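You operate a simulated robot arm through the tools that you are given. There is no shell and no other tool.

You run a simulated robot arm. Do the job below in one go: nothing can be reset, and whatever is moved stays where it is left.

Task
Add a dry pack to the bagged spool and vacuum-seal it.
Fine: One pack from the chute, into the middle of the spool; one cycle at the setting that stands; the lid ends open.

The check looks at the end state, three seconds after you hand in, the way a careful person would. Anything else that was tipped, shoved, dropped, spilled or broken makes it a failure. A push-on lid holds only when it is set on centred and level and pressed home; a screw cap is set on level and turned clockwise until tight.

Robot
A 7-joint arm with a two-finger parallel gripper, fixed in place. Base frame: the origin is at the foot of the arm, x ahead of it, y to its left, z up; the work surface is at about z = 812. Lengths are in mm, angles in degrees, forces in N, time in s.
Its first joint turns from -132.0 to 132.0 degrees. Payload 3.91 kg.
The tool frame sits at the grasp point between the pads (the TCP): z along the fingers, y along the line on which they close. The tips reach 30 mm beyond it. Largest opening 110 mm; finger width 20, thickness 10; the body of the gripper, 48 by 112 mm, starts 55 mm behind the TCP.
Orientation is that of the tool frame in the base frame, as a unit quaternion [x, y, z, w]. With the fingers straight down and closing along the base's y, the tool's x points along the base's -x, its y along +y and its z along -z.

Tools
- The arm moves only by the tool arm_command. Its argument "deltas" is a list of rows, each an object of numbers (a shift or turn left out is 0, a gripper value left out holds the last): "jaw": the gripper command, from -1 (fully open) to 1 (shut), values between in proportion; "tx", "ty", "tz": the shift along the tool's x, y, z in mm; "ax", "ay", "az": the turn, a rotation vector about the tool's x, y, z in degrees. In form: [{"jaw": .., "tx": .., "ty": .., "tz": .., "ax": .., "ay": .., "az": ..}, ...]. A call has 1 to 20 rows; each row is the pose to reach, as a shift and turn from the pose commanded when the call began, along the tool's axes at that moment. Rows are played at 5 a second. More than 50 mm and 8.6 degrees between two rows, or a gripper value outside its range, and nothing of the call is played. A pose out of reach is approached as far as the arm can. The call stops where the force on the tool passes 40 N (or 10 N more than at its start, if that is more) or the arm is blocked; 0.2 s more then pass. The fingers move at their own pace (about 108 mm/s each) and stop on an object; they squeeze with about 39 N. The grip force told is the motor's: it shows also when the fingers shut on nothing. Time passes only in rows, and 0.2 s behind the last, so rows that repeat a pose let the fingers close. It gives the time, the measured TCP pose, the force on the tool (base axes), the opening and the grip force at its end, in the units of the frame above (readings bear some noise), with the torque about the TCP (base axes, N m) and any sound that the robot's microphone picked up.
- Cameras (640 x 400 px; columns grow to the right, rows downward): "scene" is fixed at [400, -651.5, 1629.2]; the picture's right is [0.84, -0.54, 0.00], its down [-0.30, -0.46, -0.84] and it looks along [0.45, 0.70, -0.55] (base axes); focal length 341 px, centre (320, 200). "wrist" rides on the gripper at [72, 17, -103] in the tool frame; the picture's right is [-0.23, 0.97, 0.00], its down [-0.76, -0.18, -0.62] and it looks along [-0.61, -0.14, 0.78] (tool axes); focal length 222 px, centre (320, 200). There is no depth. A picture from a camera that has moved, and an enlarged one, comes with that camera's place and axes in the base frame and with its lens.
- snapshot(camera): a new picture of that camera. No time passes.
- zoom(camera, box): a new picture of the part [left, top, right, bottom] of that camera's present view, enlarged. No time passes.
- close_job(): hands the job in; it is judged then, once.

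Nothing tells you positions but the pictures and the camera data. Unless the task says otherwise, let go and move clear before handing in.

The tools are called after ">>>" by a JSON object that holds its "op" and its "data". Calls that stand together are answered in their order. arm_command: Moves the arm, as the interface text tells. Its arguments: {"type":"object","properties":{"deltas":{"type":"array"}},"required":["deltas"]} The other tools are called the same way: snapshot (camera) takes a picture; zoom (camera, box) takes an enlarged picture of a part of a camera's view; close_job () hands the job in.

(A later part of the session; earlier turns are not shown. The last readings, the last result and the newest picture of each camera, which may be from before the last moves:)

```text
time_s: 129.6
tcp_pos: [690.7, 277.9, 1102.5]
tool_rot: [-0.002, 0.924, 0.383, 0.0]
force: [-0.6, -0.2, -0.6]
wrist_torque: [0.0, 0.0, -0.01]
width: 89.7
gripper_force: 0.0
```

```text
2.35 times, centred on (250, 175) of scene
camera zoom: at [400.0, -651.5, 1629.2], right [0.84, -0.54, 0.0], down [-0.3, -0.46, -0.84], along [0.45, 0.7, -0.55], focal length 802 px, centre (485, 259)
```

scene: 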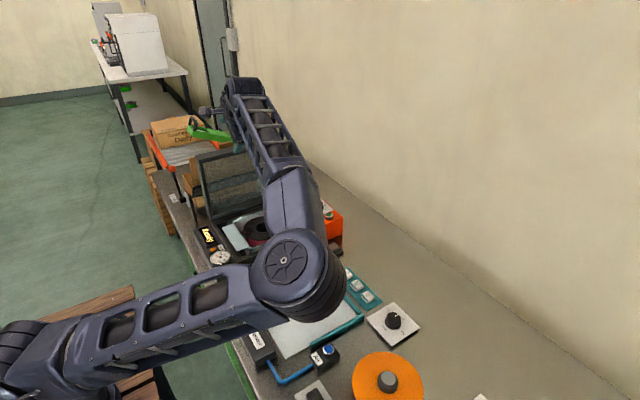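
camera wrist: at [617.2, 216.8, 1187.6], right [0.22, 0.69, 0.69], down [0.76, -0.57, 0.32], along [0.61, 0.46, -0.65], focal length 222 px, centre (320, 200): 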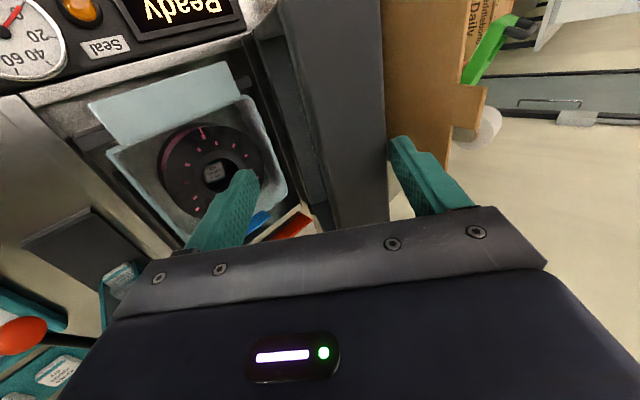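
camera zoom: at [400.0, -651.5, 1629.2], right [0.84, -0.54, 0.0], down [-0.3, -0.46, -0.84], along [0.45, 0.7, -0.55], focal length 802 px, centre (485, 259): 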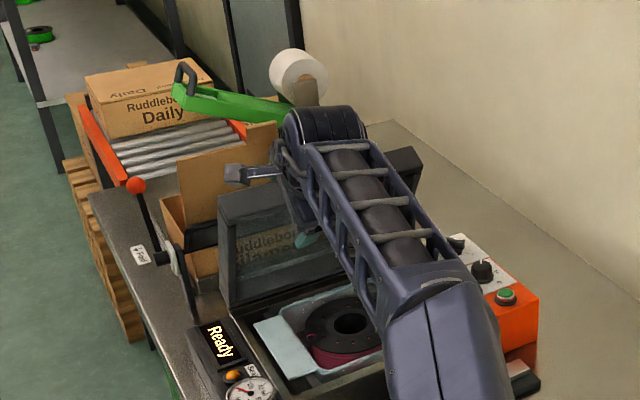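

>>> {"op": "arm_command", "data": {"deltas": [{"ty": -9, "tz": -3.5}, {"ty": -18.1, "tz": -6.6}, {"ty": -27.5, "tz": -9}, {"ty": -36.8, "tz": -11.2}, {"ty": -46, "tz": -12.8}, {"ty": -55.7, "tz": -14}, {"ty": -65, "tz": -14.7}, {"ty": -74.8, "tz": -15}]}}

>>> {"op": "snapshot", "data": {"camera": "wrist"}}

>>> {"op": "zoom", "data": {"camera": "scene", "box": [170, 110, 330, 280]}}

```text
time_s: 131.4
tcp_pos: [693.1, 215.0, 1059.4]
tool_rot: [-0.001, 0.924, 0.383, 0.0]
force: [0.4, 0.5, 0.6]
wrist_torque: [0.01, -0.02, 0.04]
width: 90.2
gripper_force: 0.0
```

```text
taken
camera wrist: at [619.6, 153.7, 1144.2], right [0.22, 0.69, 0.69], down [0.76, -0.57, 0.32], along [0.61, 0.46, -0.65], focal length 222 px, centre (320, 200)
```

wrist: 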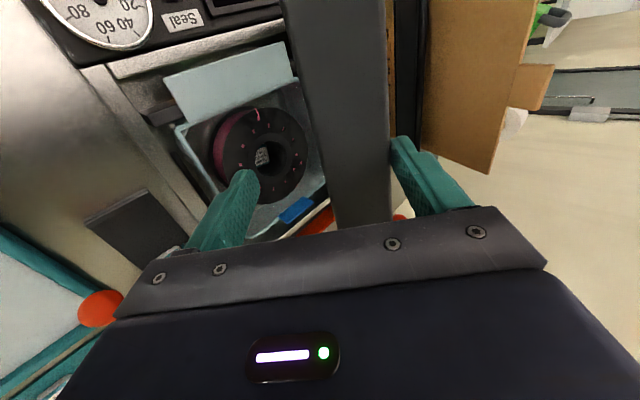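

```text
2.35 times, centred on (250, 195) of scene
camera zoom: at [400.0, -651.5, 1629.2], right [0.84, -0.54, 0.0], down [-0.3, -0.46, -0.84], along [0.45, 0.7, -0.55], focal length 802 px, centre (485, 212)
```

zoom: 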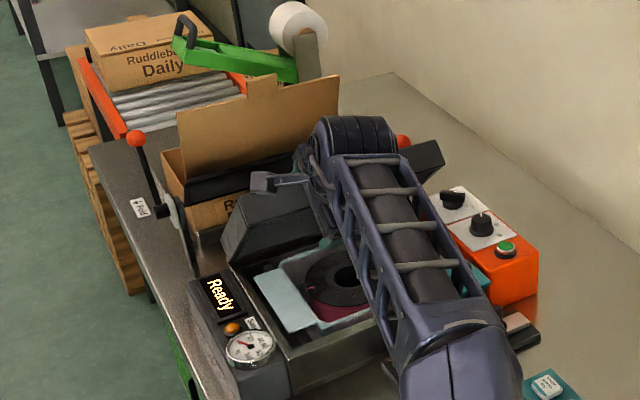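

>>> {"op": "arm_command", "data": {"deltas": [{"ty": -9.6, "tz": 0.3}, {"ty": -19.2, "tz": 0.8}, {"ty": -28.7, "tz": 2}, {"ty": -38.2, "tz": 3.4}, {"ty": -47.5, "tz": 5.5}, {"ty": -56.8, "tz": 8}, {"ty": -66, "tz": 11}, {"ty": -75, "tz": 14.4}]}}

>>> {"op": "snapshot", "data": {"camera": "wrist"}}

>>> {"op": "snapshot", "data": {"camera": "scene"}}

>>> {"op": "zoom", "data": {"camera": "scene", "box": [170, 130, 350, 290]}}

```text
time_s: 133.2
tcp_pos: [691.9, 173.6, 994.5]
tool_rot: [0.0, 0.923, 0.384, 0.001]
force: [0.0, -0.4, 1.1]
wrist_torque: [0.0, -0.02, -0.01]
width: 89.9
gripper_force: 0.0
```

```text
taken
camera wrist: at [619.4, 112.2, 1080.4], right [0.22, 0.69, 0.69], down [0.76, -0.57, 0.32], along [0.61, 0.46, -0.65], focal length 222 px, centre (320, 200)
```

wrist: 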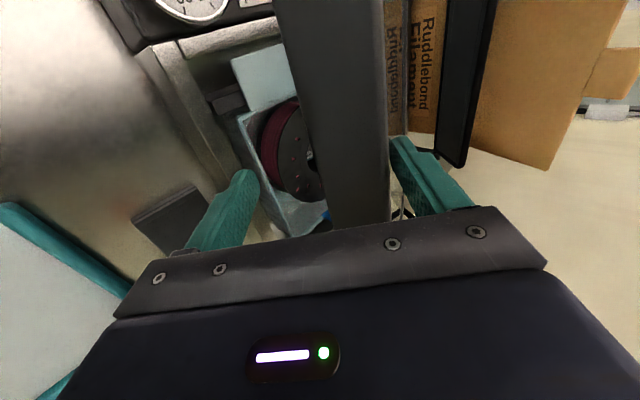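

```text
taken
```

scene: 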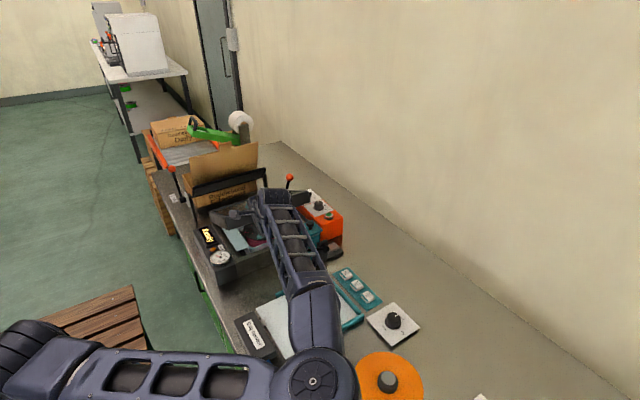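

```text
2.50 times, centred on (260, 210) of scene
camera zoom: at [400.0, -651.5, 1629.2], right [0.84, -0.54, 0.0], down [-0.3, -0.46, -0.84], along [0.45, 0.7, -0.55], focal length 852 px, centre (470, 175)
```

zoom: 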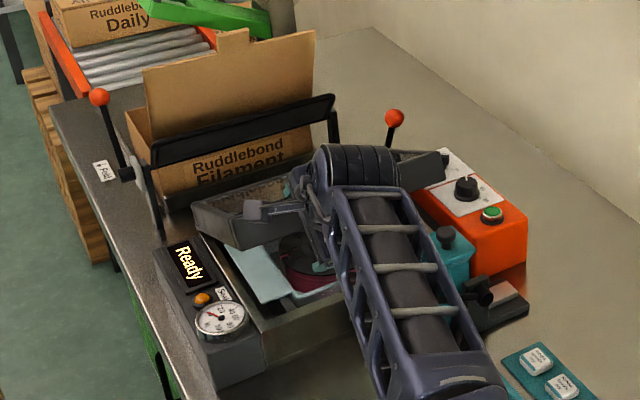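

>>> {"op": "arm_command", "data": {"deltas": [{"ty": -8.8, "tz": 4}, {"ty": -17.5, "tz": 8}, {"ty": -26, "tz": 12.8}, {"ty": -34.3, "tz": 17.8}]}}

>>> {"op": "snapshot", "data": {"camera": "wrist"}}

>>> {"op": "zoom", "data": {"camera": "scene", "box": [170, 130, 350, 290]}}

```text
time_s: 134.2
tcp_pos: [693.3, 159.2, 959.2]
tool_rot: [-0.001, 0.923, 0.385, 0.001]
force: [0.3, 0.4, -0.5]
wrist_torque: [0.02, -0.01, 0.02]
width: 89.6
gripper_force: 0.0
```

```text
taken
camera wrist: at [620.2, 98.6, 1044.0], right [0.22, 0.69, 0.69], down [0.76, -0.57, 0.31], along [0.61, 0.46, -0.65], focal length 222 px, centre (320, 200)
```

wrist: 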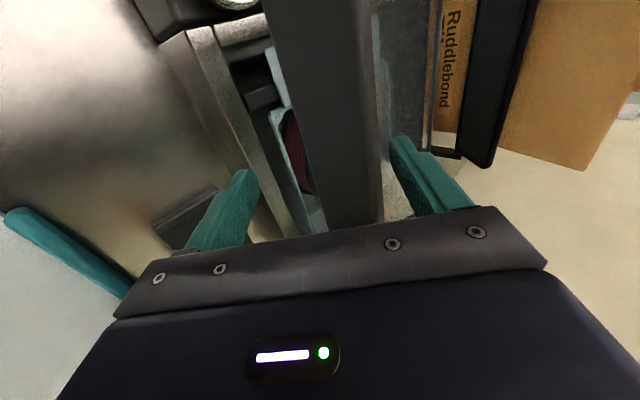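

```text
2.50 times, centred on (260, 210) of scene
camera zoom: at [400.0, -651.5, 1629.2], right [0.84, -0.54, 0.0], down [-0.3, -0.46, -0.84], along [0.45, 0.7, -0.55], focal length 852 px, centre (470, 175)
```

zoom: 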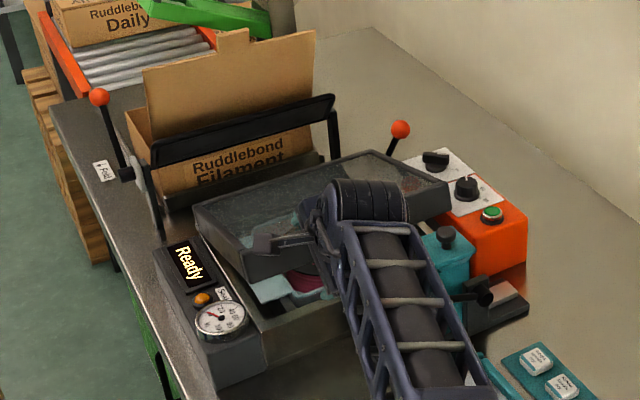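

The hinge holds the lid where it's left (now ~25° open). I withdraw the fingers along their axis, straighten the tool, and then press the lid shut from above.

>>> {"op": "arm_command", "data": {"deltas": [{"tz": -25}, {"tz": -50}, {"tz": -75}, {"tz": -100}, {"tz": -120, "jaw": 1}]}}

>>> {"op": "zoom", "data": {"camera": "scene", "box": [170, 130, 350, 290]}}

```text
time_s: 135.4
tcp_pos: [690.5, 75.2, 1043.9]
tool_rot: [0.0, 0.924, 0.383, 0.0]
force: [0.3, 0.6, 0.0]
wrist_torque: [0.01, 0.01, 0.02]
width: 6.3
gripper_force: 0.1
```

```text
2.50 times, centred on (260, 210) of scene
camera zoom: at [400.0, -651.5, 1629.2], right [0.84, -0.54, 0.0], down [-0.3, -0.46, -0.84], along [0.45, 0.7, -0.55], focal length 852 px, centre (470, 175)
```

zoom: 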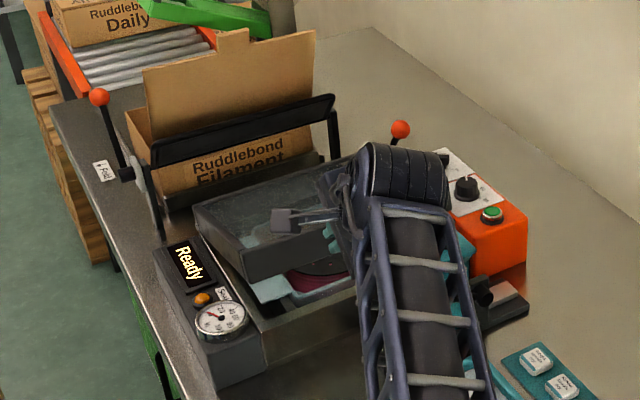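

>>> {"op": "arm_command", "data": {"deltas": [{"ax": 8, "jaw": 1, "tz": -10}, {"ax": 16, "tz": -20}, {"ax": 24, "tz": -30}, {"ax": 32, "tz": -40}, {"ax": 40, "tz": -50}, {"ax": 45, "tz": -50}]}}

>>> {"op": "arm_command", "data": {"deltas": [{"ty": 35}, {"ty": 70}, {"ty": 105}, {"ty": 137}, {"ty": 137, "tz": 15}]}}

>>> {"op": "snapshot", "data": {"camera": "wrist"}}

>>> {"op": "zoom", "data": {"camera": "scene", "box": [170, 130, 350, 290]}}

```text
time_s: 136.8
tcp_pos: [692.3, 40.3, 1078.1]
tool_rot: [-0.001, 1.0, 0.0, 0.001]
force: [0.2, -0.5, 0.2]
wrist_torque: [0.01, 0.0, 0.0]
width: 0.0
gripper_force: 37.6
```

```text
time_s: 138.0
tcp_pos: [693.0, 177.9, 1062.8]
tool_rot: [-0.001, 1.0, 0.001, 0.0]
force: [-0.9, 0.1, 0.2]
wrist_torque: [-0.02, -0.03, -0.02]
width: 0.1
gripper_force: 37.6
```

```text
taken
camera wrist: at [619.9, 195.2, 1166.9], right [0.23, 0.97, 0.0], down [0.76, -0.18, 0.62], along [0.61, -0.14, -0.78], focal length 222 px, centre (320, 200)
```

wrist: 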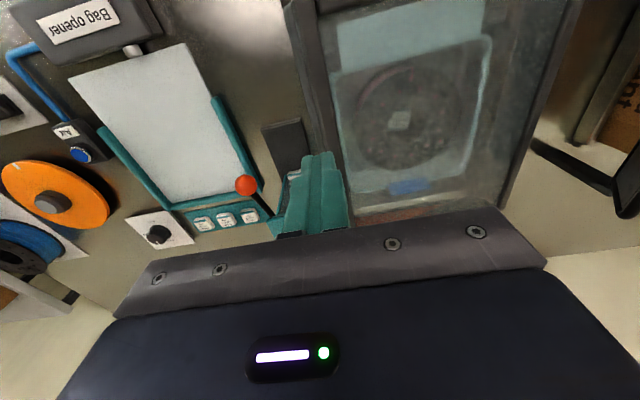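

```text
2.50 times, centred on (260, 210) of scene
camera zoom: at [400.0, -651.5, 1629.2], right [0.84, -0.54, 0.0], down [-0.3, -0.46, -0.84], along [0.45, 0.7, -0.55], focal length 852 px, centre (470, 175)
```

zoom: 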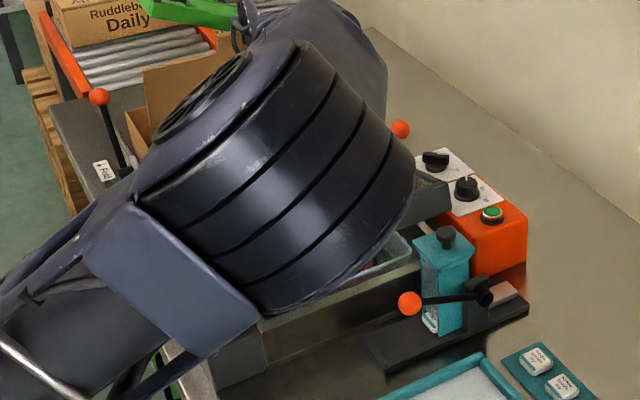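

Moving slightly inward onto the lid's free-edge frame, then following its arc downward.

>>> {"op": "arm_command", "data": {"deltas": [{"ty": 12, "tz": 10}, {"ty": 12, "tz": 25}, {"ty": 8, "tz": 36}, {"ty": 3, "tz": 48}, {"ty": -1, "tz": 60}, {"ty": -5.3, "tz": 70}]}}

>>> {"op": "snapshot", "data": {"camera": "wrist"}}

```text
time_s: 139.4
tcp_pos: [692.8, 172.4, 997.3]
tool_rot: [-0.001, 1.0, 0.001, 0.001]
force: [-1.2, 0.0, 1.5]
wrist_torque: [0.02, 0.05, -0.01]
width: 0.2
gripper_force: 37.9
```

```text
taken
camera wrist: at [619.6, 190.3, 1100.6], right [0.22, 0.97, 0.0], down [0.76, -0.18, 0.62], along [0.61, -0.14, -0.78], focal length 222 px, centre (320, 200)
```

wrist: 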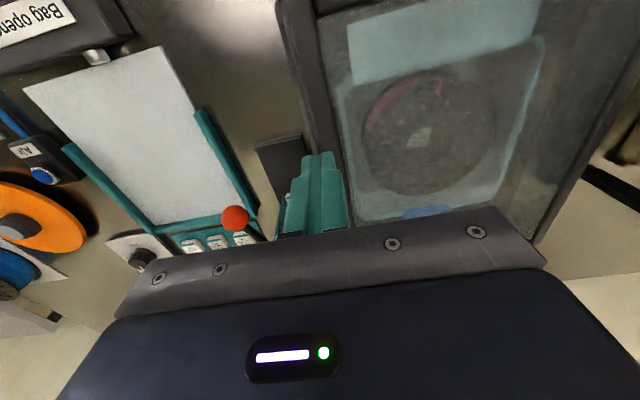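

>>> {"op": "arm_command", "data": {"deltas": [{"ty": -3, "tz": 10}, {"ty": -6, "tz": 20}, {"ty": -8, "tz": 30}, {"ty": -10, "tz": 38}, {"ty": -11, "tz": 45}, {"ty": -12, "tz": 50}]}}

>>> {"op": "zoom", "data": {"camera": "scene", "box": [170, 130, 350, 290]}}

>>> {"op": "snapshot", "data": {"camera": "wrist"}}

```text
time_s: 140.8
tcp_pos: [693.7, 160.7, 944.4]
tool_rot: [-0.001, 1.0, 0.001, 0.001]
force: [-0.3, -0.2, 0.2]
wrist_torque: [0.01, 0.01, -0.01]
width: 0.1
gripper_force: 38.2
```

```text
2.50 times, centred on (260, 210) of scene
camera zoom: at [400.0, -651.5, 1629.2], right [0.84, -0.54, 0.0], down [-0.3, -0.46, -0.84], along [0.45, 0.7, -0.55], focal length 852 px, centre (470, 175)
```

zoom: 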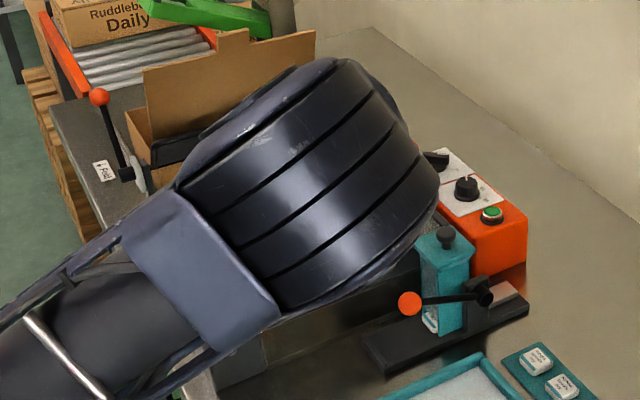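

```text
taken
camera wrist: at [620.3, 177.3, 1048.8], right [0.22, 0.97, 0.0], down [0.76, -0.18, 0.62], along [0.61, -0.14, -0.78], focal length 222 px, centre (320, 200)
```

wrist: 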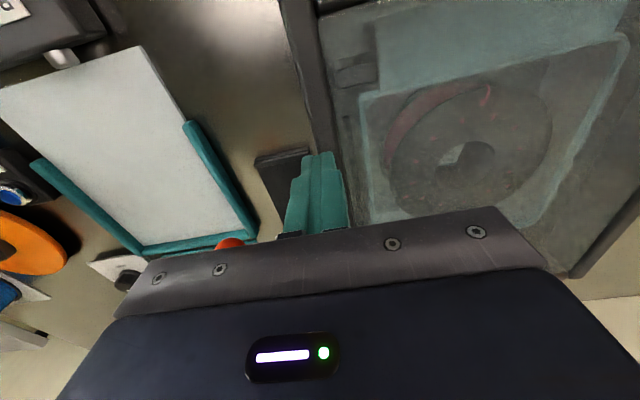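

>>> {"op": "arm_command", "data": {"deltas": [{"tz": 5}, {"tz": 10}, {"tz": 15}, {"tz": 20}, {"tz": 25}]}}

>>> {"op": "snapshot", "data": {"camera": "wrist"}}

```text
time_s: 141.2
tcp_pos: [693.2, 161.5, 943.1]
tool_rot: [-0.002, 1.0, 0.001, 0.003]
force: [-5.8, -5.0, 16.7]
wrist_torque: [-0.14, 0.37, 0.17]
width: 0.0
gripper_force: 37.7
stopped in row 2: the force on the tool passed its limit at 54 N (the readings are from after the stop); the commanded pose is now the measured one
```

```text
taken
camera wrist: at [620.0, 177.5, 1047.1], right [0.22, 0.97, 0.0], down [0.76, -0.18, 0.63], along [0.61, -0.14, -0.78], focal length 222 px, centre (320, 200)
```

wrist: 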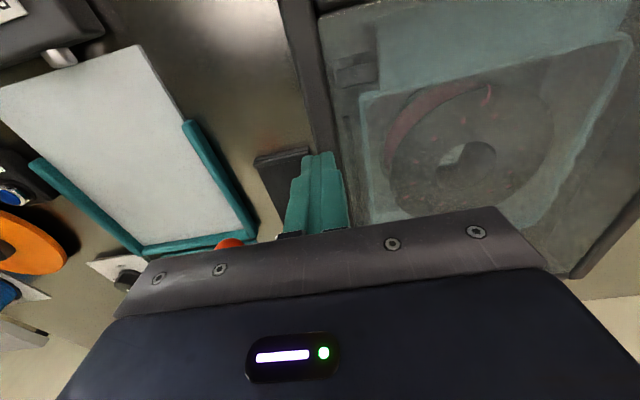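

The lid is down firmly (top at z≈913). Raising the tool and moving aside to read the display and gauge.

>>> {"op": "arm_command", "data": {"deltas": [{"tz": -30}, {"tz": -70}, {"tz": -110}, {"tz": -140, "ty": -20}, {"tz": -150, "ty": -60}, {"tz": -150, "ty": -105}, {"tz": -150, "ty": -150}]}}

>>> {"op": "snapshot", "data": {"camera": "scene"}}

>>> {"op": "snapshot", "data": {"camera": "wrist"}}

```text
time_s: 142.8
tcp_pos: [690.5, 12.0, 1093.6]
tool_rot: [-0.002, 1.0, 0.001, 0.003]
force: [0.1, 1.0, 0.3]
wrist_torque: [0.0, -0.01, 0.05]
width: 0.0
gripper_force: 37.8
```

```text
taken
```

scene: 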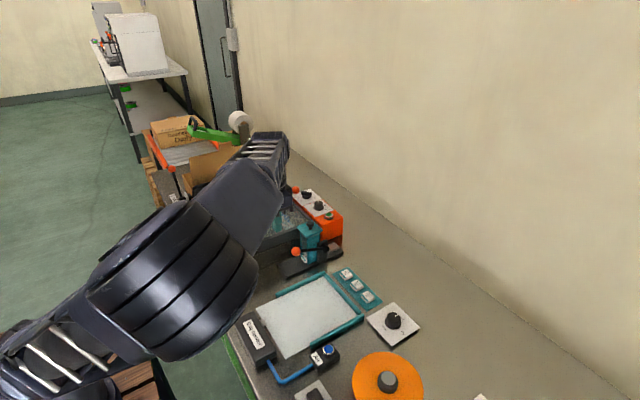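

```text
taken
camera wrist: at [616.5, 29.3, 1196.7], right [0.22, 0.97, 0.0], down [0.76, -0.18, 0.63], along [0.61, -0.14, -0.78], focal length 222 px, centre (320, 200)
```

wrist: 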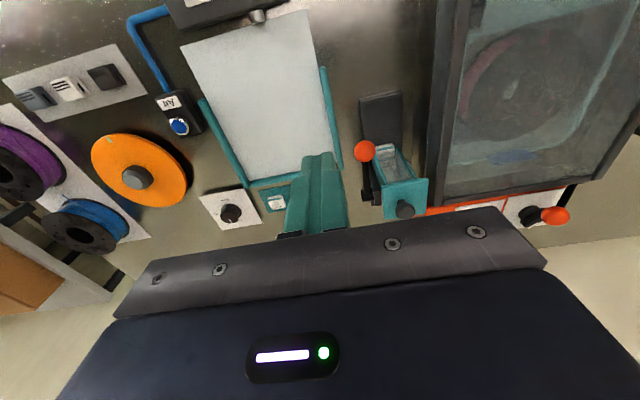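

>>> {"op": "arm_command", "data": {"deltas": [{"tz": -45}, {"tz": -90, "tx": 15}, {"tz": -120, "tx": 45}, {"tz": -130, "tx": 80, "ty": 25}, {"tz": -130, "tx": 100, "ty": 65}, {"tz": -130, "tx": 100, "ty": 110}, {"tz": -130, "tx": 100, "ty": 155}, {"tz": -130, "tx": 100, "ty": 200}, {"tz": -130, "tx": 100, "ty": 245}]}}

>>> {"op": "snapshot", "data": {"camera": "wrist"}}

>>> {"op": "zoom", "data": {"camera": "scene", "box": [180, 150, 340, 280]}}

```text
time_s: 144.8
tcp_pos: [594.6, 255.6, 1221.5]
tool_rot: [-0.001, 1.0, 0.0, 0.003]
force: [0.5, 0.1, 1.2]
wrist_torque: [0.08, -0.03, -0.03]
width: 0.0
gripper_force: 38.5
```

```text
taken
camera wrist: at [520.8, 271.9, 1324.9], right [0.23, 0.97, 0.0], down [0.76, -0.18, 0.63], along [0.61, -0.14, -0.78], focal length 222 px, centre (320, 200)
```

wrist: 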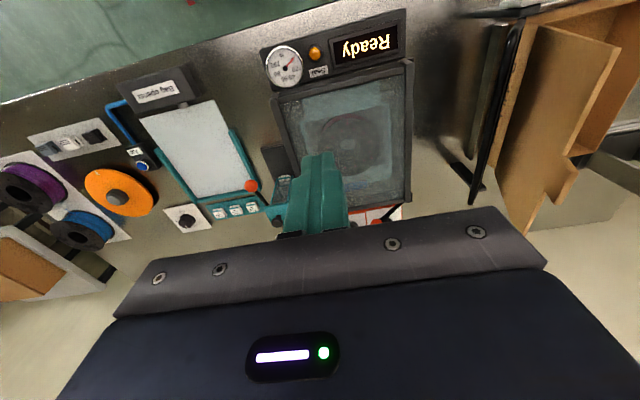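

```text
3.08 times, centred on (260, 215) of scene
camera zoom: at [400.0, -651.5, 1629.2], right [0.84, -0.54, 0.0], down [-0.3, -0.46, -0.84], along [0.45, 0.7, -0.55], focal length 1048 px, centre (505, 154)
```

zoom: 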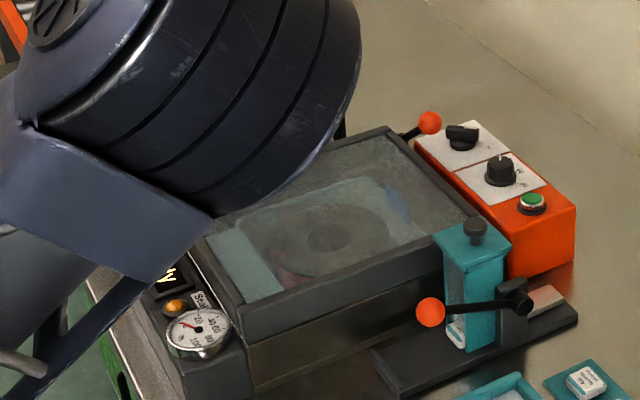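

The display still says "Ready" with the lid closed, so the green button must start the cycle. I'll go to it with closed, forward-leaning fingers (button near (979, 188, 893)).

>>> {"op": "arm_command", "data": {"deltas": [{"tx": -40, "ty": -14}, {"tx": -80, "ty": -28}, {"tx": -120, "ty": -42}, {"tx": -160, "ty": -56}, {"tx": -205, "ty": -68}, {"tx": -205, "ty": -68, "tz": 40}, {"tx": -205, "ty": -68, "tz": 80}]}}

>>> {"op": "arm_command", "data": {"deltas": [{"ay": -8, "jaw": 1}, {"ay": -16}, {"ay": -24}, {"ay": -30}]}}

>>> {"op": "snapshot", "data": {"camera": "wrist"}}

```text
time_s: 146.4
tcp_pos: [796.8, 187.6, 1143.4]
tool_rot: [-0.001, 1.0, 0.001, 0.002]
force: [-0.3, 0.0, 0.0]
wrist_torque: [-0.02, -0.03, -0.04]
width: 0.0
gripper_force: 38.0
```

```text
time_s: 147.4
tcp_pos: [798.3, 187.3, 1142.8]
tool_rot: [-0.001, 0.965, 0.002, 0.262]
force: [0.5, 0.0, -0.7]
wrist_torque: [0.05, 0.05, -0.04]
width: 0.3
gripper_force: 37.5
```

```text
taken
camera wrist: at [683.2, 203.8, 1195.3], right [0.19, 0.97, 0.12], down [0.34, -0.18, 0.92], along [0.92, -0.14, -0.37], focal length 222 px, centre (320, 200)
```

wrist: 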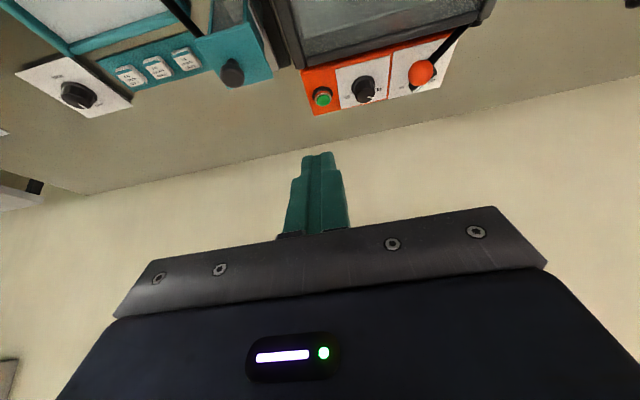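

>>> {"op": "arm_command", "data": {"deltas": [{"tx": -24, "tz": 28}, {"tx": -48, "tz": 56}, {"tx": -72, "tz": 84}, {"tx": -96, "tz": 112}, {"tx": -119, "tz": 139}]}}

>>> {"op": "snapshot", "data": {"camera": "wrist"}}

>>> {"op": "snapshot", "data": {"camera": "scene"}}

```text
time_s: 148.7
tcp_pos: [970.4, 190.5, 1084.0]
tool_rot: [-0.002, 0.965, 0.001, 0.262]
force: [-0.5, 0.0, 0.3]
wrist_torque: [-0.02, -0.01, 0.02]
width: 0.2
gripper_force: 37.5
```

```text
taken
camera wrist: at [854.5, 206.8, 1137.5], right [0.19, 0.97, 0.12], down [0.34, -0.18, 0.92], along [0.92, -0.14, -0.37], focal length 222 px, centre (320, 200)
```

wrist: 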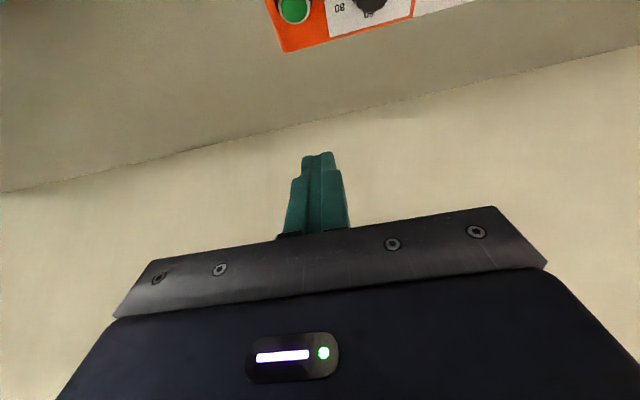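

```text
taken
```

scene: 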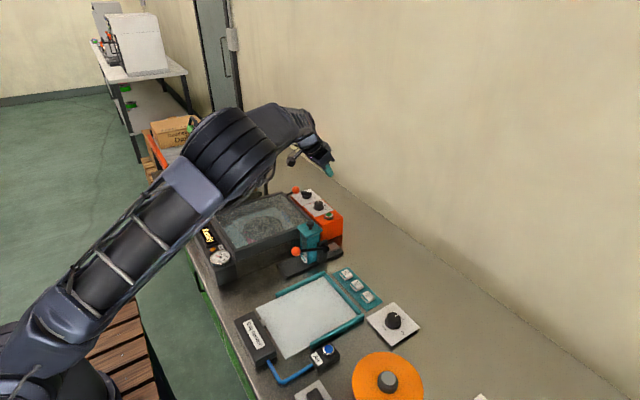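

>>> {"op": "arm_command", "data": {"deltas": [{"tx": 18, "tz": 32, "ty": -1}, {"tx": 36, "tz": 63, "ty": -2}, {"tx": 54, "tz": 95, "ty": -3}, {"tx": 69, "tz": 121.5, "ty": -3}]}}

>>> {"op": "snapshot", "data": {"camera": "wrist"}}

>>> {"op": "zoom", "data": {"camera": "scene", "box": [270, 150, 370, 240]}}

```text
time_s: 149.7
tcp_pos: [971.1, 185.1, 946.5]
tool_rot: [-0.001, 0.965, 0.001, 0.262]
force: [-0.2, 0.2, 0.8]
wrist_torque: [-0.05, 0.01, -0.02]
width: 0.0
gripper_force: 38.0
```

```text
taken
camera wrist: at [857.7, 201.6, 999.6], right [0.19, 0.97, 0.12], down [0.34, -0.18, 0.92], along [0.92, -0.14, -0.37], focal length 222 px, centre (320, 200)
```

wrist: 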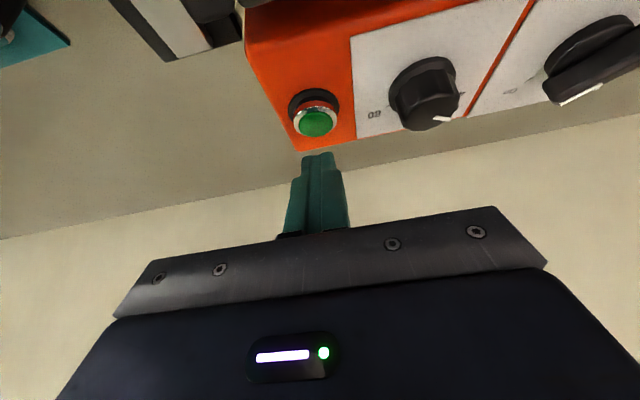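

```text
4.44 times, centred on (320, 195) of scene
camera zoom: at [400.0, -651.5, 1629.2], right [0.84, -0.54, 0.0], down [-0.3, -0.46, -0.84], along [0.45, 0.7, -0.55], focal length 1514 px, centre (320, 222)
```

zoom: 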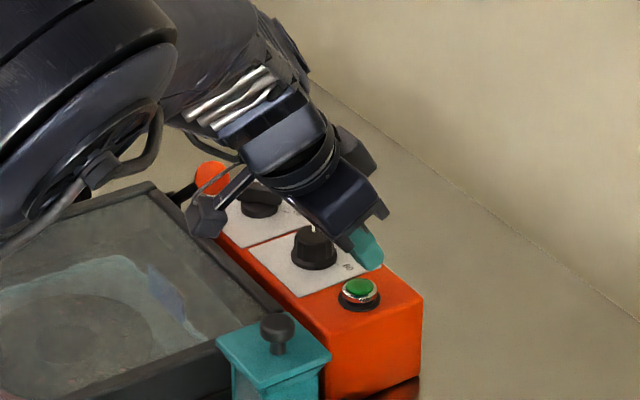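

>>> {"op": "arm_command", "data": {"deltas": [{"tx": 3.8, "tz": 6.5, "ty": 2}, {"tx": 7.6, "tz": 12.9, "ty": 2}, {"tx": 9.1, "tz": 15.5, "ty": 2}, {"tx": 10.6, "tz": 18.1, "ty": 2}]}}

>>> {"op": "snapshot", "data": {"camera": "wrist"}}

```text
time_s: 150.7
tcp_pos: [972.6, 186.4, 925.6]
tool_rot: [-0.001, 0.965, 0.003, 0.263]
force: [4.6, 0.4, 15.3]
wrist_torque: [0.02, -0.24, 0.0]
width: 0.0
gripper_force: 37.4
heard: click
```

```text
taken
camera wrist: at [857.7, 204.1, 978.3], right [0.19, 0.97, 0.12], down [0.34, -0.18, 0.92], along [0.92, -0.14, -0.37], focal length 222 px, centre (320, 200)
```

wrist: 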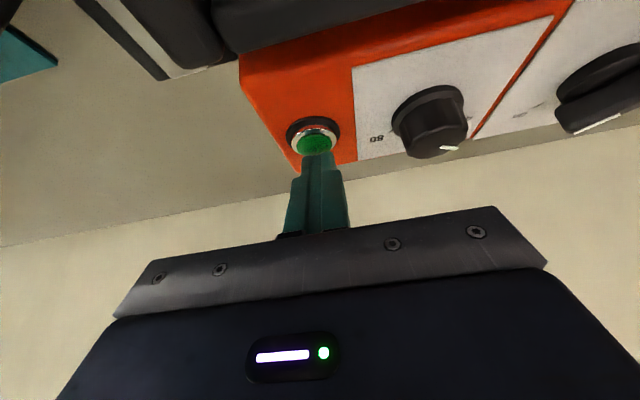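

A click: the button was pressed. I lift straight off at once (no second press) and go look at the display.

>>> {"op": "arm_command", "data": {"deltas": [{"tx": -10, "tz": -17}, {"tx": -25, "tz": -43}, {"tx": -45, "tz": -77}, {"tx": -65, "tz": -111}]}}

>>> {"op": "snapshot", "data": {"camera": "scene"}}

>>> {"op": "zoom", "data": {"camera": "scene", "box": [180, 170, 340, 280]}}

```text
time_s: 151.7
tcp_pos: [971.6, 187.7, 1052.4]
tool_rot: [-0.002, 0.966, 0.001, 0.26]
force: [-0.5, 0.1, -0.2]
wrist_torque: [0.01, -0.01, -0.01]
width: 0.0
gripper_force: 37.7
```

```text
taken
```

scene: 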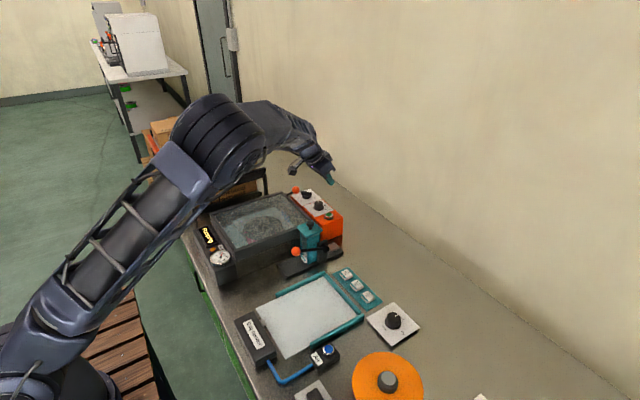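

```text
3.64 times, centred on (260, 225) of scene
camera zoom: at [400.0, -651.5, 1629.2], right [0.84, -0.54, 0.0], down [-0.3, -0.46, -0.84], along [0.45, 0.7, -0.55], focal length 1239 px, centre (538, 109)
```

zoom: 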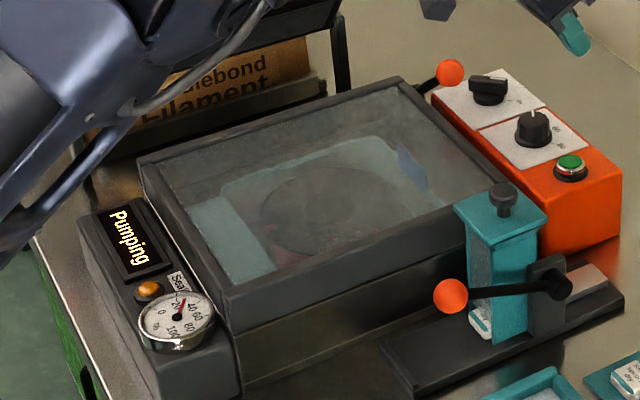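

"Pumping" – the cycle is running and the gauge is rising. I wait and watch.

>>> {"op": "arm_command", "data": {"deltas": [{"tz": -5}, {"tz": -10}, {"tz": -10}, {"tz": -10}, {"tz": -10}, {"tz": -10}, {"tz": -10}, {"tz": -10}, {"tz": -10}, {"tz": -10}]}}

>>> {"op": "zoom", "data": {"camera": "scene", "box": [180, 200, 270, 290]}}

```text
time_s: 153.8
tcp_pos: [966.6, 186.7, 1059.7]
tool_rot: [-0.001, 0.965, 0.0, 0.261]
force: [-0.3, 0.6, 0.3]
wrist_torque: [-0.04, 0.01, -0.02]
width: 0.1
gripper_force: 37.5
```

```text
4.44 times, centred on (225, 245) of scene
camera zoom: at [400.0, -651.5, 1629.2], right [0.84, -0.54, 0.0], down [-0.3, -0.46, -0.84], along [0.45, 0.7, -0.55], focal length 1514 px, centre (742, 0)
```

zoom: 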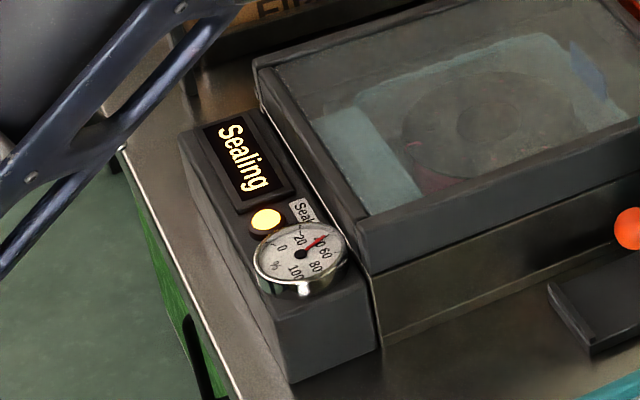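

"Sealing" with the Seal lamp lit. Waiting on until it finishes.

>>> {"op": "arm_command", "data": {"deltas": [{"tz": 0}, {"tz": 0}, {"tz": 0}, {"tz": 0}, {"tz": 0}, {"tz": 0}, {"tz": 0}, {"tz": 0}, {"tz": 0}, {"tz": 0}]}}

>>> {"op": "zoom", "data": {"camera": "scene", "box": [180, 170, 340, 280]}}

```text
time_s: 156.1
tcp_pos: [967.1, 185.2, 1060.4]
tool_rot: [0.0, 0.965, 0.001, 0.261]
force: [-0.5, -0.7, 0.9]
wrist_torque: [0.02, -0.02, 0.02]
width: 0.0
gripper_force: 37.8
```

```text
3.64 times, centred on (260, 225) of scene
camera zoom: at [400.0, -651.5, 1629.2], right [0.84, -0.54, 0.0], down [-0.3, -0.46, -0.84], along [0.45, 0.7, -0.55], focal length 1239 px, centre (538, 109)
```

zoom: 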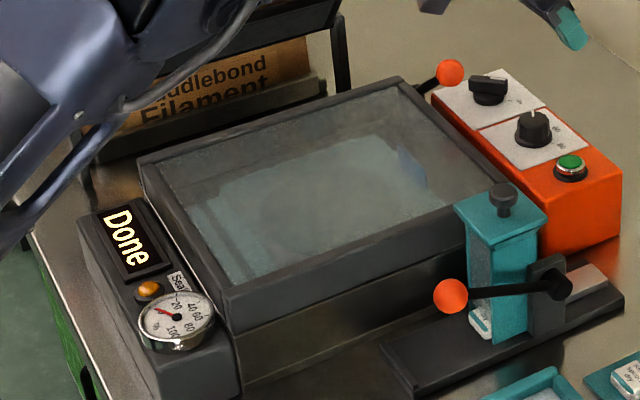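

"Done" – gauge is back to zero and the film looks drawn in. The lid remains closed, so I'll open it by its free edge, reversing the path I used. First retreat and straighten.

>>> {"op": "arm_command", "data": {"deltas": [{"tx": -20, "tz": -35}, {"tx": -40, "tz": -69}, {"tx": -15, "tz": -84}, {"tx": 20, "tz": -105}, {"tx": 55, "tz": -126}, {"tx": 90, "tz": -147}, {"tx": 125, "tz": -168}, {"tx": 160, "tz": -189}, {"tx": 195, "tz": -209}]}}

>>> {"op": "arm_command", "data": {"deltas": [{"ay": 8, "ty": -20}, {"ay": 16, "ty": -50}, {"ay": 24, "ty": -85}, {"ay": 30, "ty": -120, "jaw": -0.636}, {"ay": 30, "ty": -150}]}}

>>> {"op": "zoom", "data": {"camera": "scene", "box": [180, 150, 340, 290]}}

>>> {"op": "snapshot", "data": {"camera": "wrist"}}

```text
time_s: 158.1
tcp_pos: [695.6, 186.6, 1141.9]
tool_rot: [0.0, 0.965, 0.001, 0.261]
force: [-0.2, 0.2, -1.2]
wrist_torque: [0.03, 0.02, 0.01]
width: 0.0
gripper_force: 37.9
```

```text
time_s: 159.2
tcp_pos: [693.6, 36.4, 1143.3]
tool_rot: [-0.001, 1.0, 0.002, 0.002]
force: [0.4, 0.7, 1.0]
wrist_torque: [0.0, -0.02, -0.01]
width: 90.3
gripper_force: 0.0
```

```text
2.86 times, centred on (260, 220) of scene
camera zoom: at [400.0, -651.5, 1629.2], right [0.84, -0.54, 0.0], down [-0.3, -0.46, -0.84], along [0.45, 0.7, -0.55], focal length 974 px, centre (491, 143)
```

zoom: 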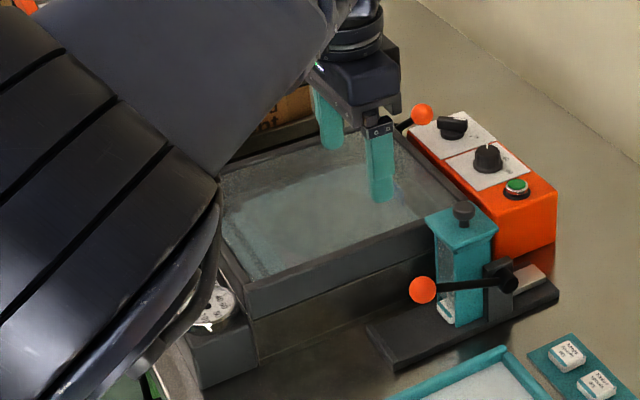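

```text
taken
camera wrist: at [619.6, 52.3, 1247.0], right [0.22, 0.97, 0.0], down [0.76, -0.18, 0.63], along [0.61, -0.14, -0.78], focal length 222 px, centre (320, 200)
```

wrist: 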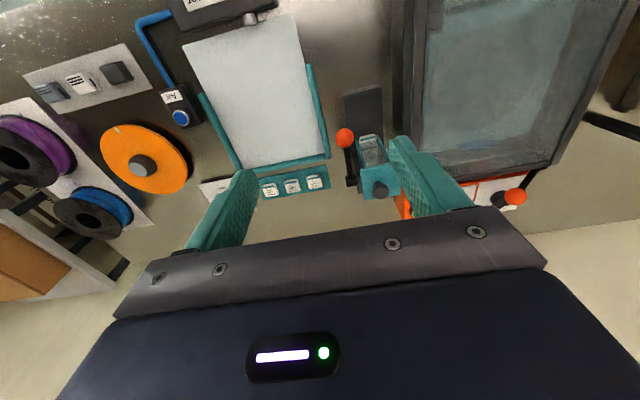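

>>> {"op": "arm_command", "data": {"deltas": [{"ax": -8, "tz": 15}, {"ax": -16, "tz": 30}, {"ax": -24, "tz": 50}, {"ax": -32, "tz": 75}, {"ax": -40, "tz": 100}, {"ax": -45, "tz": 125, "ty": -20}]}}

>>> {"op": "snapshot", "data": {"camera": "wrist"}}

>>> {"op": "zoom", "data": {"camera": "wrist", "box": [240, 0, 440, 200]}}

>>> {"op": "snapshot", "data": {"camera": "scene"}}

```text
time_s: 160.7
tcp_pos: [695.1, 17.1, 1016.1]
tool_rot: [-0.003, 0.924, 0.383, 0.002]
force: [0.5, -0.4, 0.3]
wrist_torque: [-0.02, -0.01, -0.01]
width: 89.8
gripper_force: 0.0
```

```text
taken
camera wrist: at [621.6, -44.0, 1100.2], right [0.22, 0.69, 0.69], down [0.76, -0.56, 0.32], along [0.61, 0.46, -0.65], focal length 222 px, centre (320, 200)
```

wrist: 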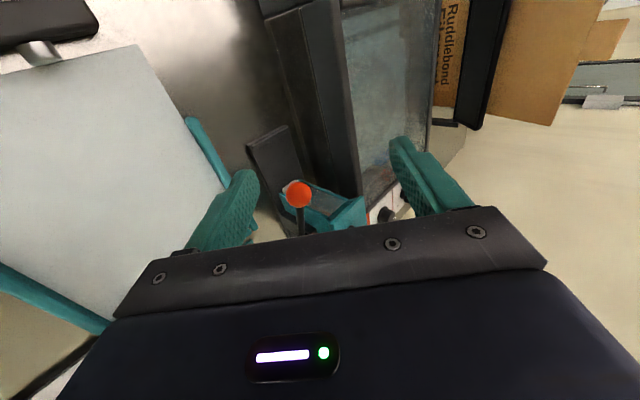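

```text
2.00 times, centred on (340, 100) of wrist
camera zoom: at [621.6, -44.0, 1100.2], right [0.22, 0.69, 0.69], down [0.76, -0.56, 0.32], along [0.61, 0.46, -0.65], focal length 444 px, centre (280, 400)
```

zoom: 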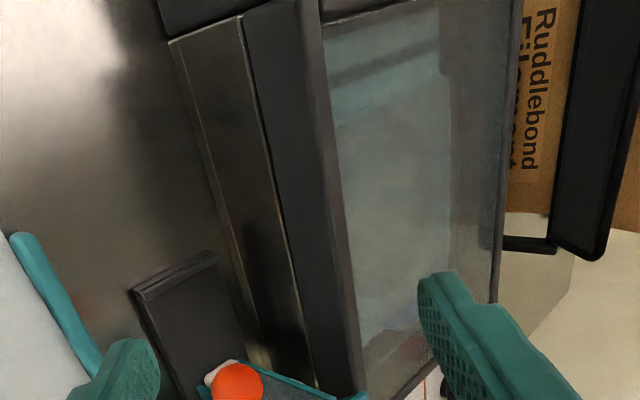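

```text
taken
```

scene: 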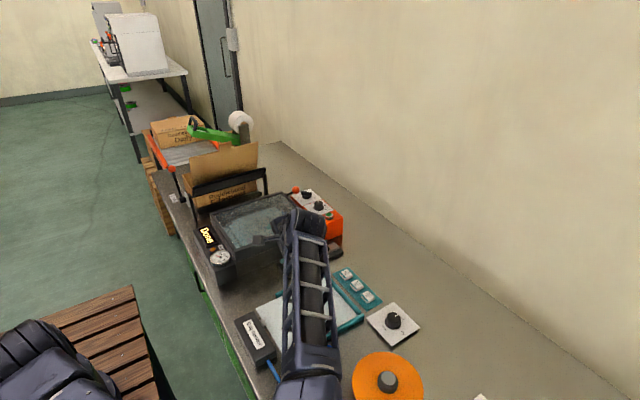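

The closed lid is flush with the chamber wall, so the lid lever is the intended handle. Its ball is now near (915, 318, 953). I'll straighten up and approach it vertically from the -y side.

>>> {"op": "arm_command", "data": {"deltas": [{"ax": 8, "tz": -25}, {"ax": 16, "tz": -45}, {"ax": 24, "tz": -60, "jaw": 1}, {"ax": 32, "tz": -70}, {"ax": 40, "tz": -80}, {"ax": 45, "tz": -85}]}}

>>> {"op": "arm_command", "data": {"deltas": [{"tz": -30, "ty": 20}, {"tz": -50, "ty": 60}, {"tz": -50, "ty": 105}, {"tz": -50, "ty": 150}, {"tz": -50, "ty": 195, "tx": -15}, {"tz": -50, "ty": 235, "tx": -40}, {"tz": -50, "ty": 265, "tx": -75}, {"tz": -50, "ty": 290, "tx": -110}, {"tz": -50, "ty": 300, "tx": -150}, {"tz": -50, "ty": 305, "tx": -190}, {"tz": -50, "ty": 305, "tx": -218}]}}

>>> {"op": "snapshot", "data": {"camera": "wrist"}}

>>> {"op": "snapshot", "data": {"camera": "scene"}}

```text
time_s: 162.1
tcp_pos: [695.4, -43.6, 1078.9]
tool_rot: [0.0, 1.0, 0.0, 0.002]
force: [0.1, 0.2, 0.8]
wrist_torque: [0.0, 0.02, 0.03]
width: 0.2
gripper_force: 37.7
```

```text
time_s: 164.4
tcp_pos: [911.9, 262.0, 1130.5]
tool_rot: [-0.001, 1.0, 0.002, 0.003]
force: [1.0, 0.0, 0.7]
wrist_torque: [0.04, 0.03, 0.01]
width: 0.1
gripper_force: 37.8
```

```text
taken
camera wrist: at [838.8, 278.1, 1231.8], right [0.22, 0.97, 0.0], down [0.76, -0.18, 0.63], along [0.61, -0.14, -0.78], focal length 222 px, centre (320, 200)
```

wrist: 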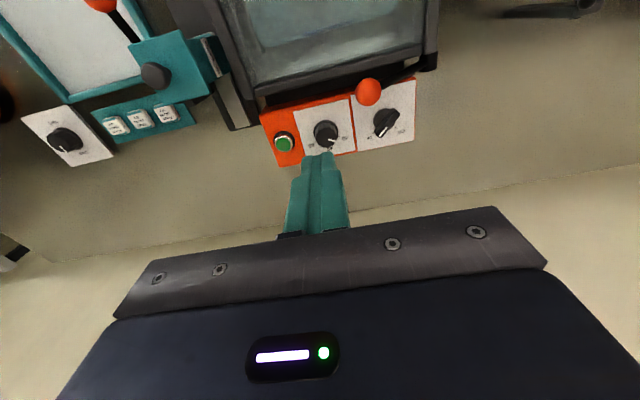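

```text
taken
```

scene: 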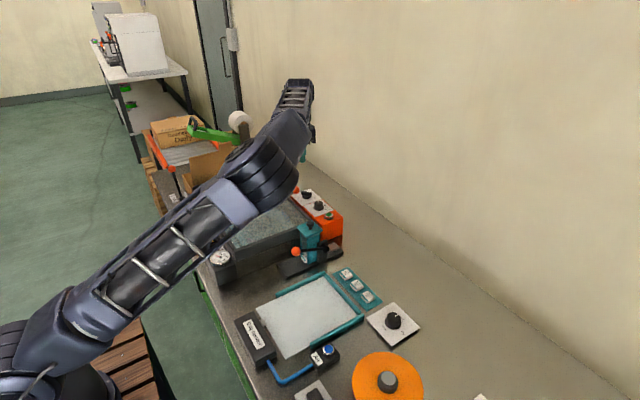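

Ball confirmed at (913, 318, 953). Descending beside it on the -y side.

>>> {"op": "arm_command", "data": {"deltas": [{"tz": 40, "ty": 4}, {"tz": 80, "ty": 7}, {"tz": 120, "ty": 7}, {"tz": 150, "ty": 7}, {"tz": 163, "ty": 7}]}}

>>> {"op": "snapshot", "data": {"camera": "wrist"}}

>>> {"op": "zoom", "data": {"camera": "scene", "box": [260, 130, 360, 230]}}

```text
time_s: 165.7
tcp_pos: [912.6, 269.0, 967.5]
tool_rot: [-0.001, 1.0, 0.001, 0.002]
force: [0.2, -0.6, 0.2]
wrist_torque: [0.0, -0.03, 0.03]
width: 0.0
gripper_force: 37.5
```

```text
taken
camera wrist: at [838.9, 286.5, 1070.1], right [0.23, 0.97, 0.0], down [0.76, -0.18, 0.63], along [0.61, -0.14, -0.78], focal length 222 px, centre (320, 200)
```

wrist: 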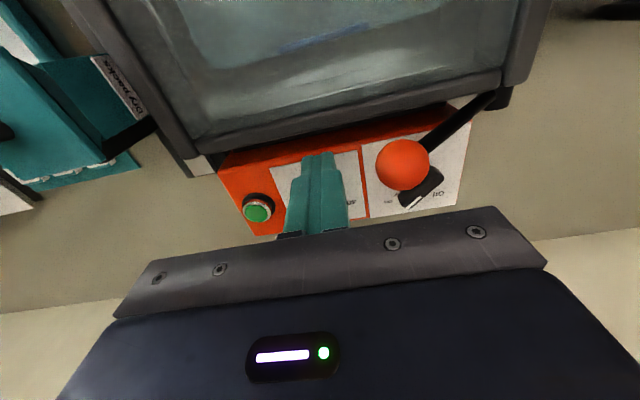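

```text
4.00 times, centred on (310, 180) of scene
camera zoom: at [400.0, -651.5, 1629.2], right [0.84, -0.54, 0.0], down [-0.3, -0.46, -0.84], along [0.45, 0.7, -0.55], focal length 1363 px, centre (360, 280)
```

zoom: 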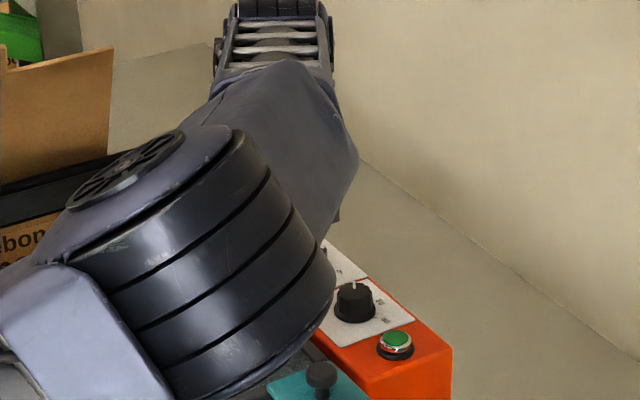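

Starting to push the lever ball: +y while rising with its arc.

>>> {"op": "arm_command", "data": {"deltas": [{"ty": 12}, {"ty": 22, "tz": -2}, {"ty": 29, "tz": -9}, {"ty": 35, "tz": -16.5}]}}

>>> {"op": "snapshot", "data": {"camera": "wrist"}}

```text
time_s: 166.7
tcp_pos: [912.1, 305.9, 982.8]
tool_rot: [-0.001, 1.0, 0.001, 0.003]
force: [-1.2, 0.4, -0.1]
wrist_torque: [0.0, 0.01, 0.02]
width: 0.1
gripper_force: 37.9
```

```text
taken
camera wrist: at [838.8, 321.3, 1086.8], right [0.22, 0.97, 0.0], down [0.76, -0.18, 0.63], along [0.61, -0.14, -0.78], focal length 222 px, centre (320, 200)
```

wrist: 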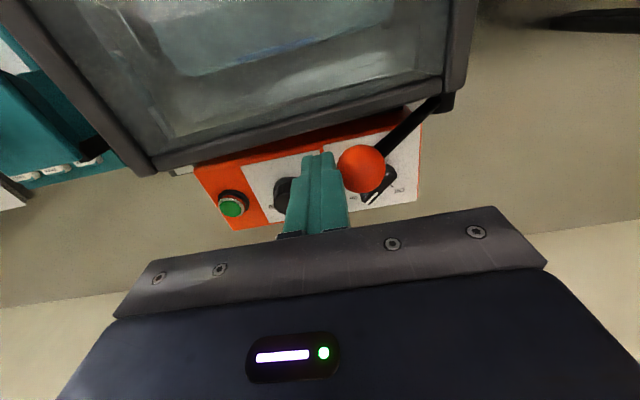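

>>> {"op": "arm_command", "data": {"deltas": [{"ty": 7, "tz": -5.5}, {"ty": 13.5, "tz": -11}, {"ty": 21, "tz": -15.5}, {"ty": 28.5, "tz": -20}, {"ty": 36, "tz": -23.5}, {"ty": 44, "tz": -26.5}]}}

>>> {"op": "snapshot", "data": {"camera": "wrist"}}

>>> {"op": "snapshot", "data": {"camera": "scene"}}

```text
time_s: 168.1
tcp_pos: [912.3, 349.0, 1009.1]
tool_rot: [-0.002, 1.0, 0.001, 0.003]
force: [-0.4, 0.2, -0.4]
wrist_torque: [0.05, -0.03, -0.01]
width: 0.0
gripper_force: 37.7
```

```text
taken
camera wrist: at [839.0, 365.3, 1112.3], right [0.22, 0.97, 0.0], down [0.76, -0.18, 0.63], along [0.61, -0.14, -0.78], focal length 222 px, centre (320, 200)
```

wrist: 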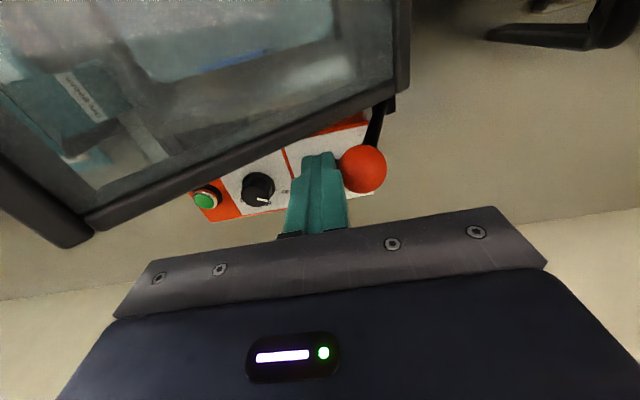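

```text
taken
```

scene: 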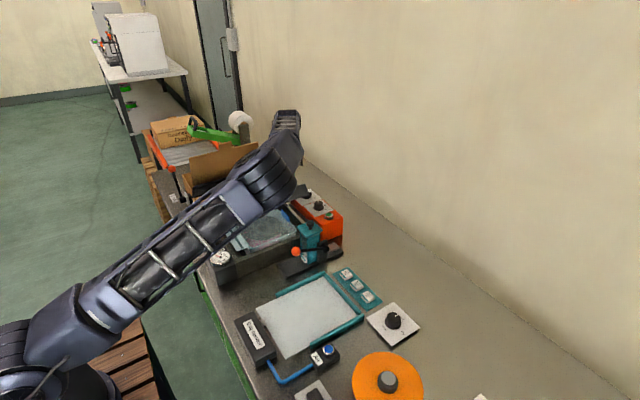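

The lever works: the lid is about 35° open. A bit further with the lever, then I'll finish by the lid edge.

>>> {"op": "arm_command", "data": {"deltas": [{"ty": 8, "tz": -3}, {"ty": 17, "tz": -5}, {"ty": 17, "tz": -5}]}}

>>> {"op": "arm_command", "data": {"deltas": [{"ty": -8, "tz": 0}, {"ty": -14, "tz": -25}, {"ty": -14, "tz": -65}, {"ty": -14, "tz": -105}, {"ty": -14, "tz": -145}, {"ty": -14, "tz": -170}]}}

>>> {"op": "snapshot", "data": {"camera": "wrist"}}

>>> {"op": "snapshot", "data": {"camera": "scene"}}

```text
time_s: 168.8
tcp_pos: [911.4, 364.0, 1014.3]
tool_rot: [-0.001, 1.0, 0.001, 0.002]
force: [-0.5, -0.1, -0.7]
wrist_torque: [0.0, 0.01, 0.02]
width: 0.3
gripper_force: 37.4
```

```text
time_s: 170.2
tcp_pos: [910.7, 346.6, 1185.9]
tool_rot: [-0.001, 1.0, 0.001, 0.002]
force: [-0.5, 0.2, -0.2]
wrist_torque: [0.01, -0.02, -0.05]
width: 0.1
gripper_force: 37.8
```

```text
taken
camera wrist: at [836.4, 364.2, 1290.1], right [0.22, 0.97, 0.0], down [0.76, -0.18, 0.63], along [0.61, -0.14, -0.78], focal length 222 px, centre (320, 200)
```

wrist: 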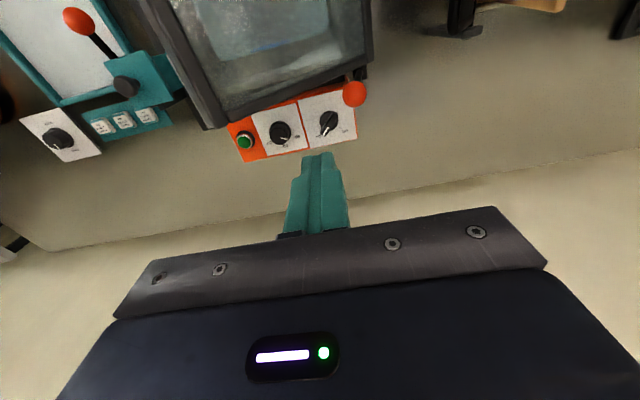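

```text
taken
```

scene: 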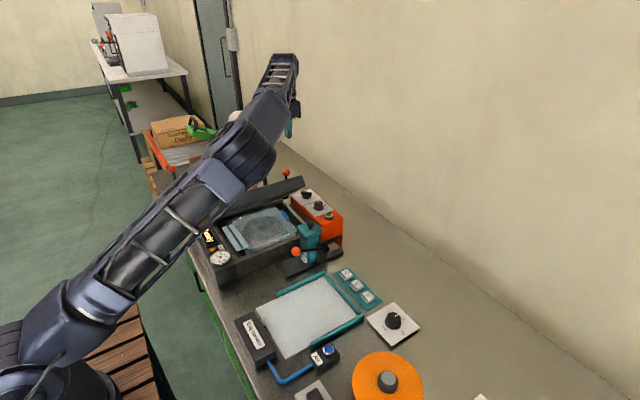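

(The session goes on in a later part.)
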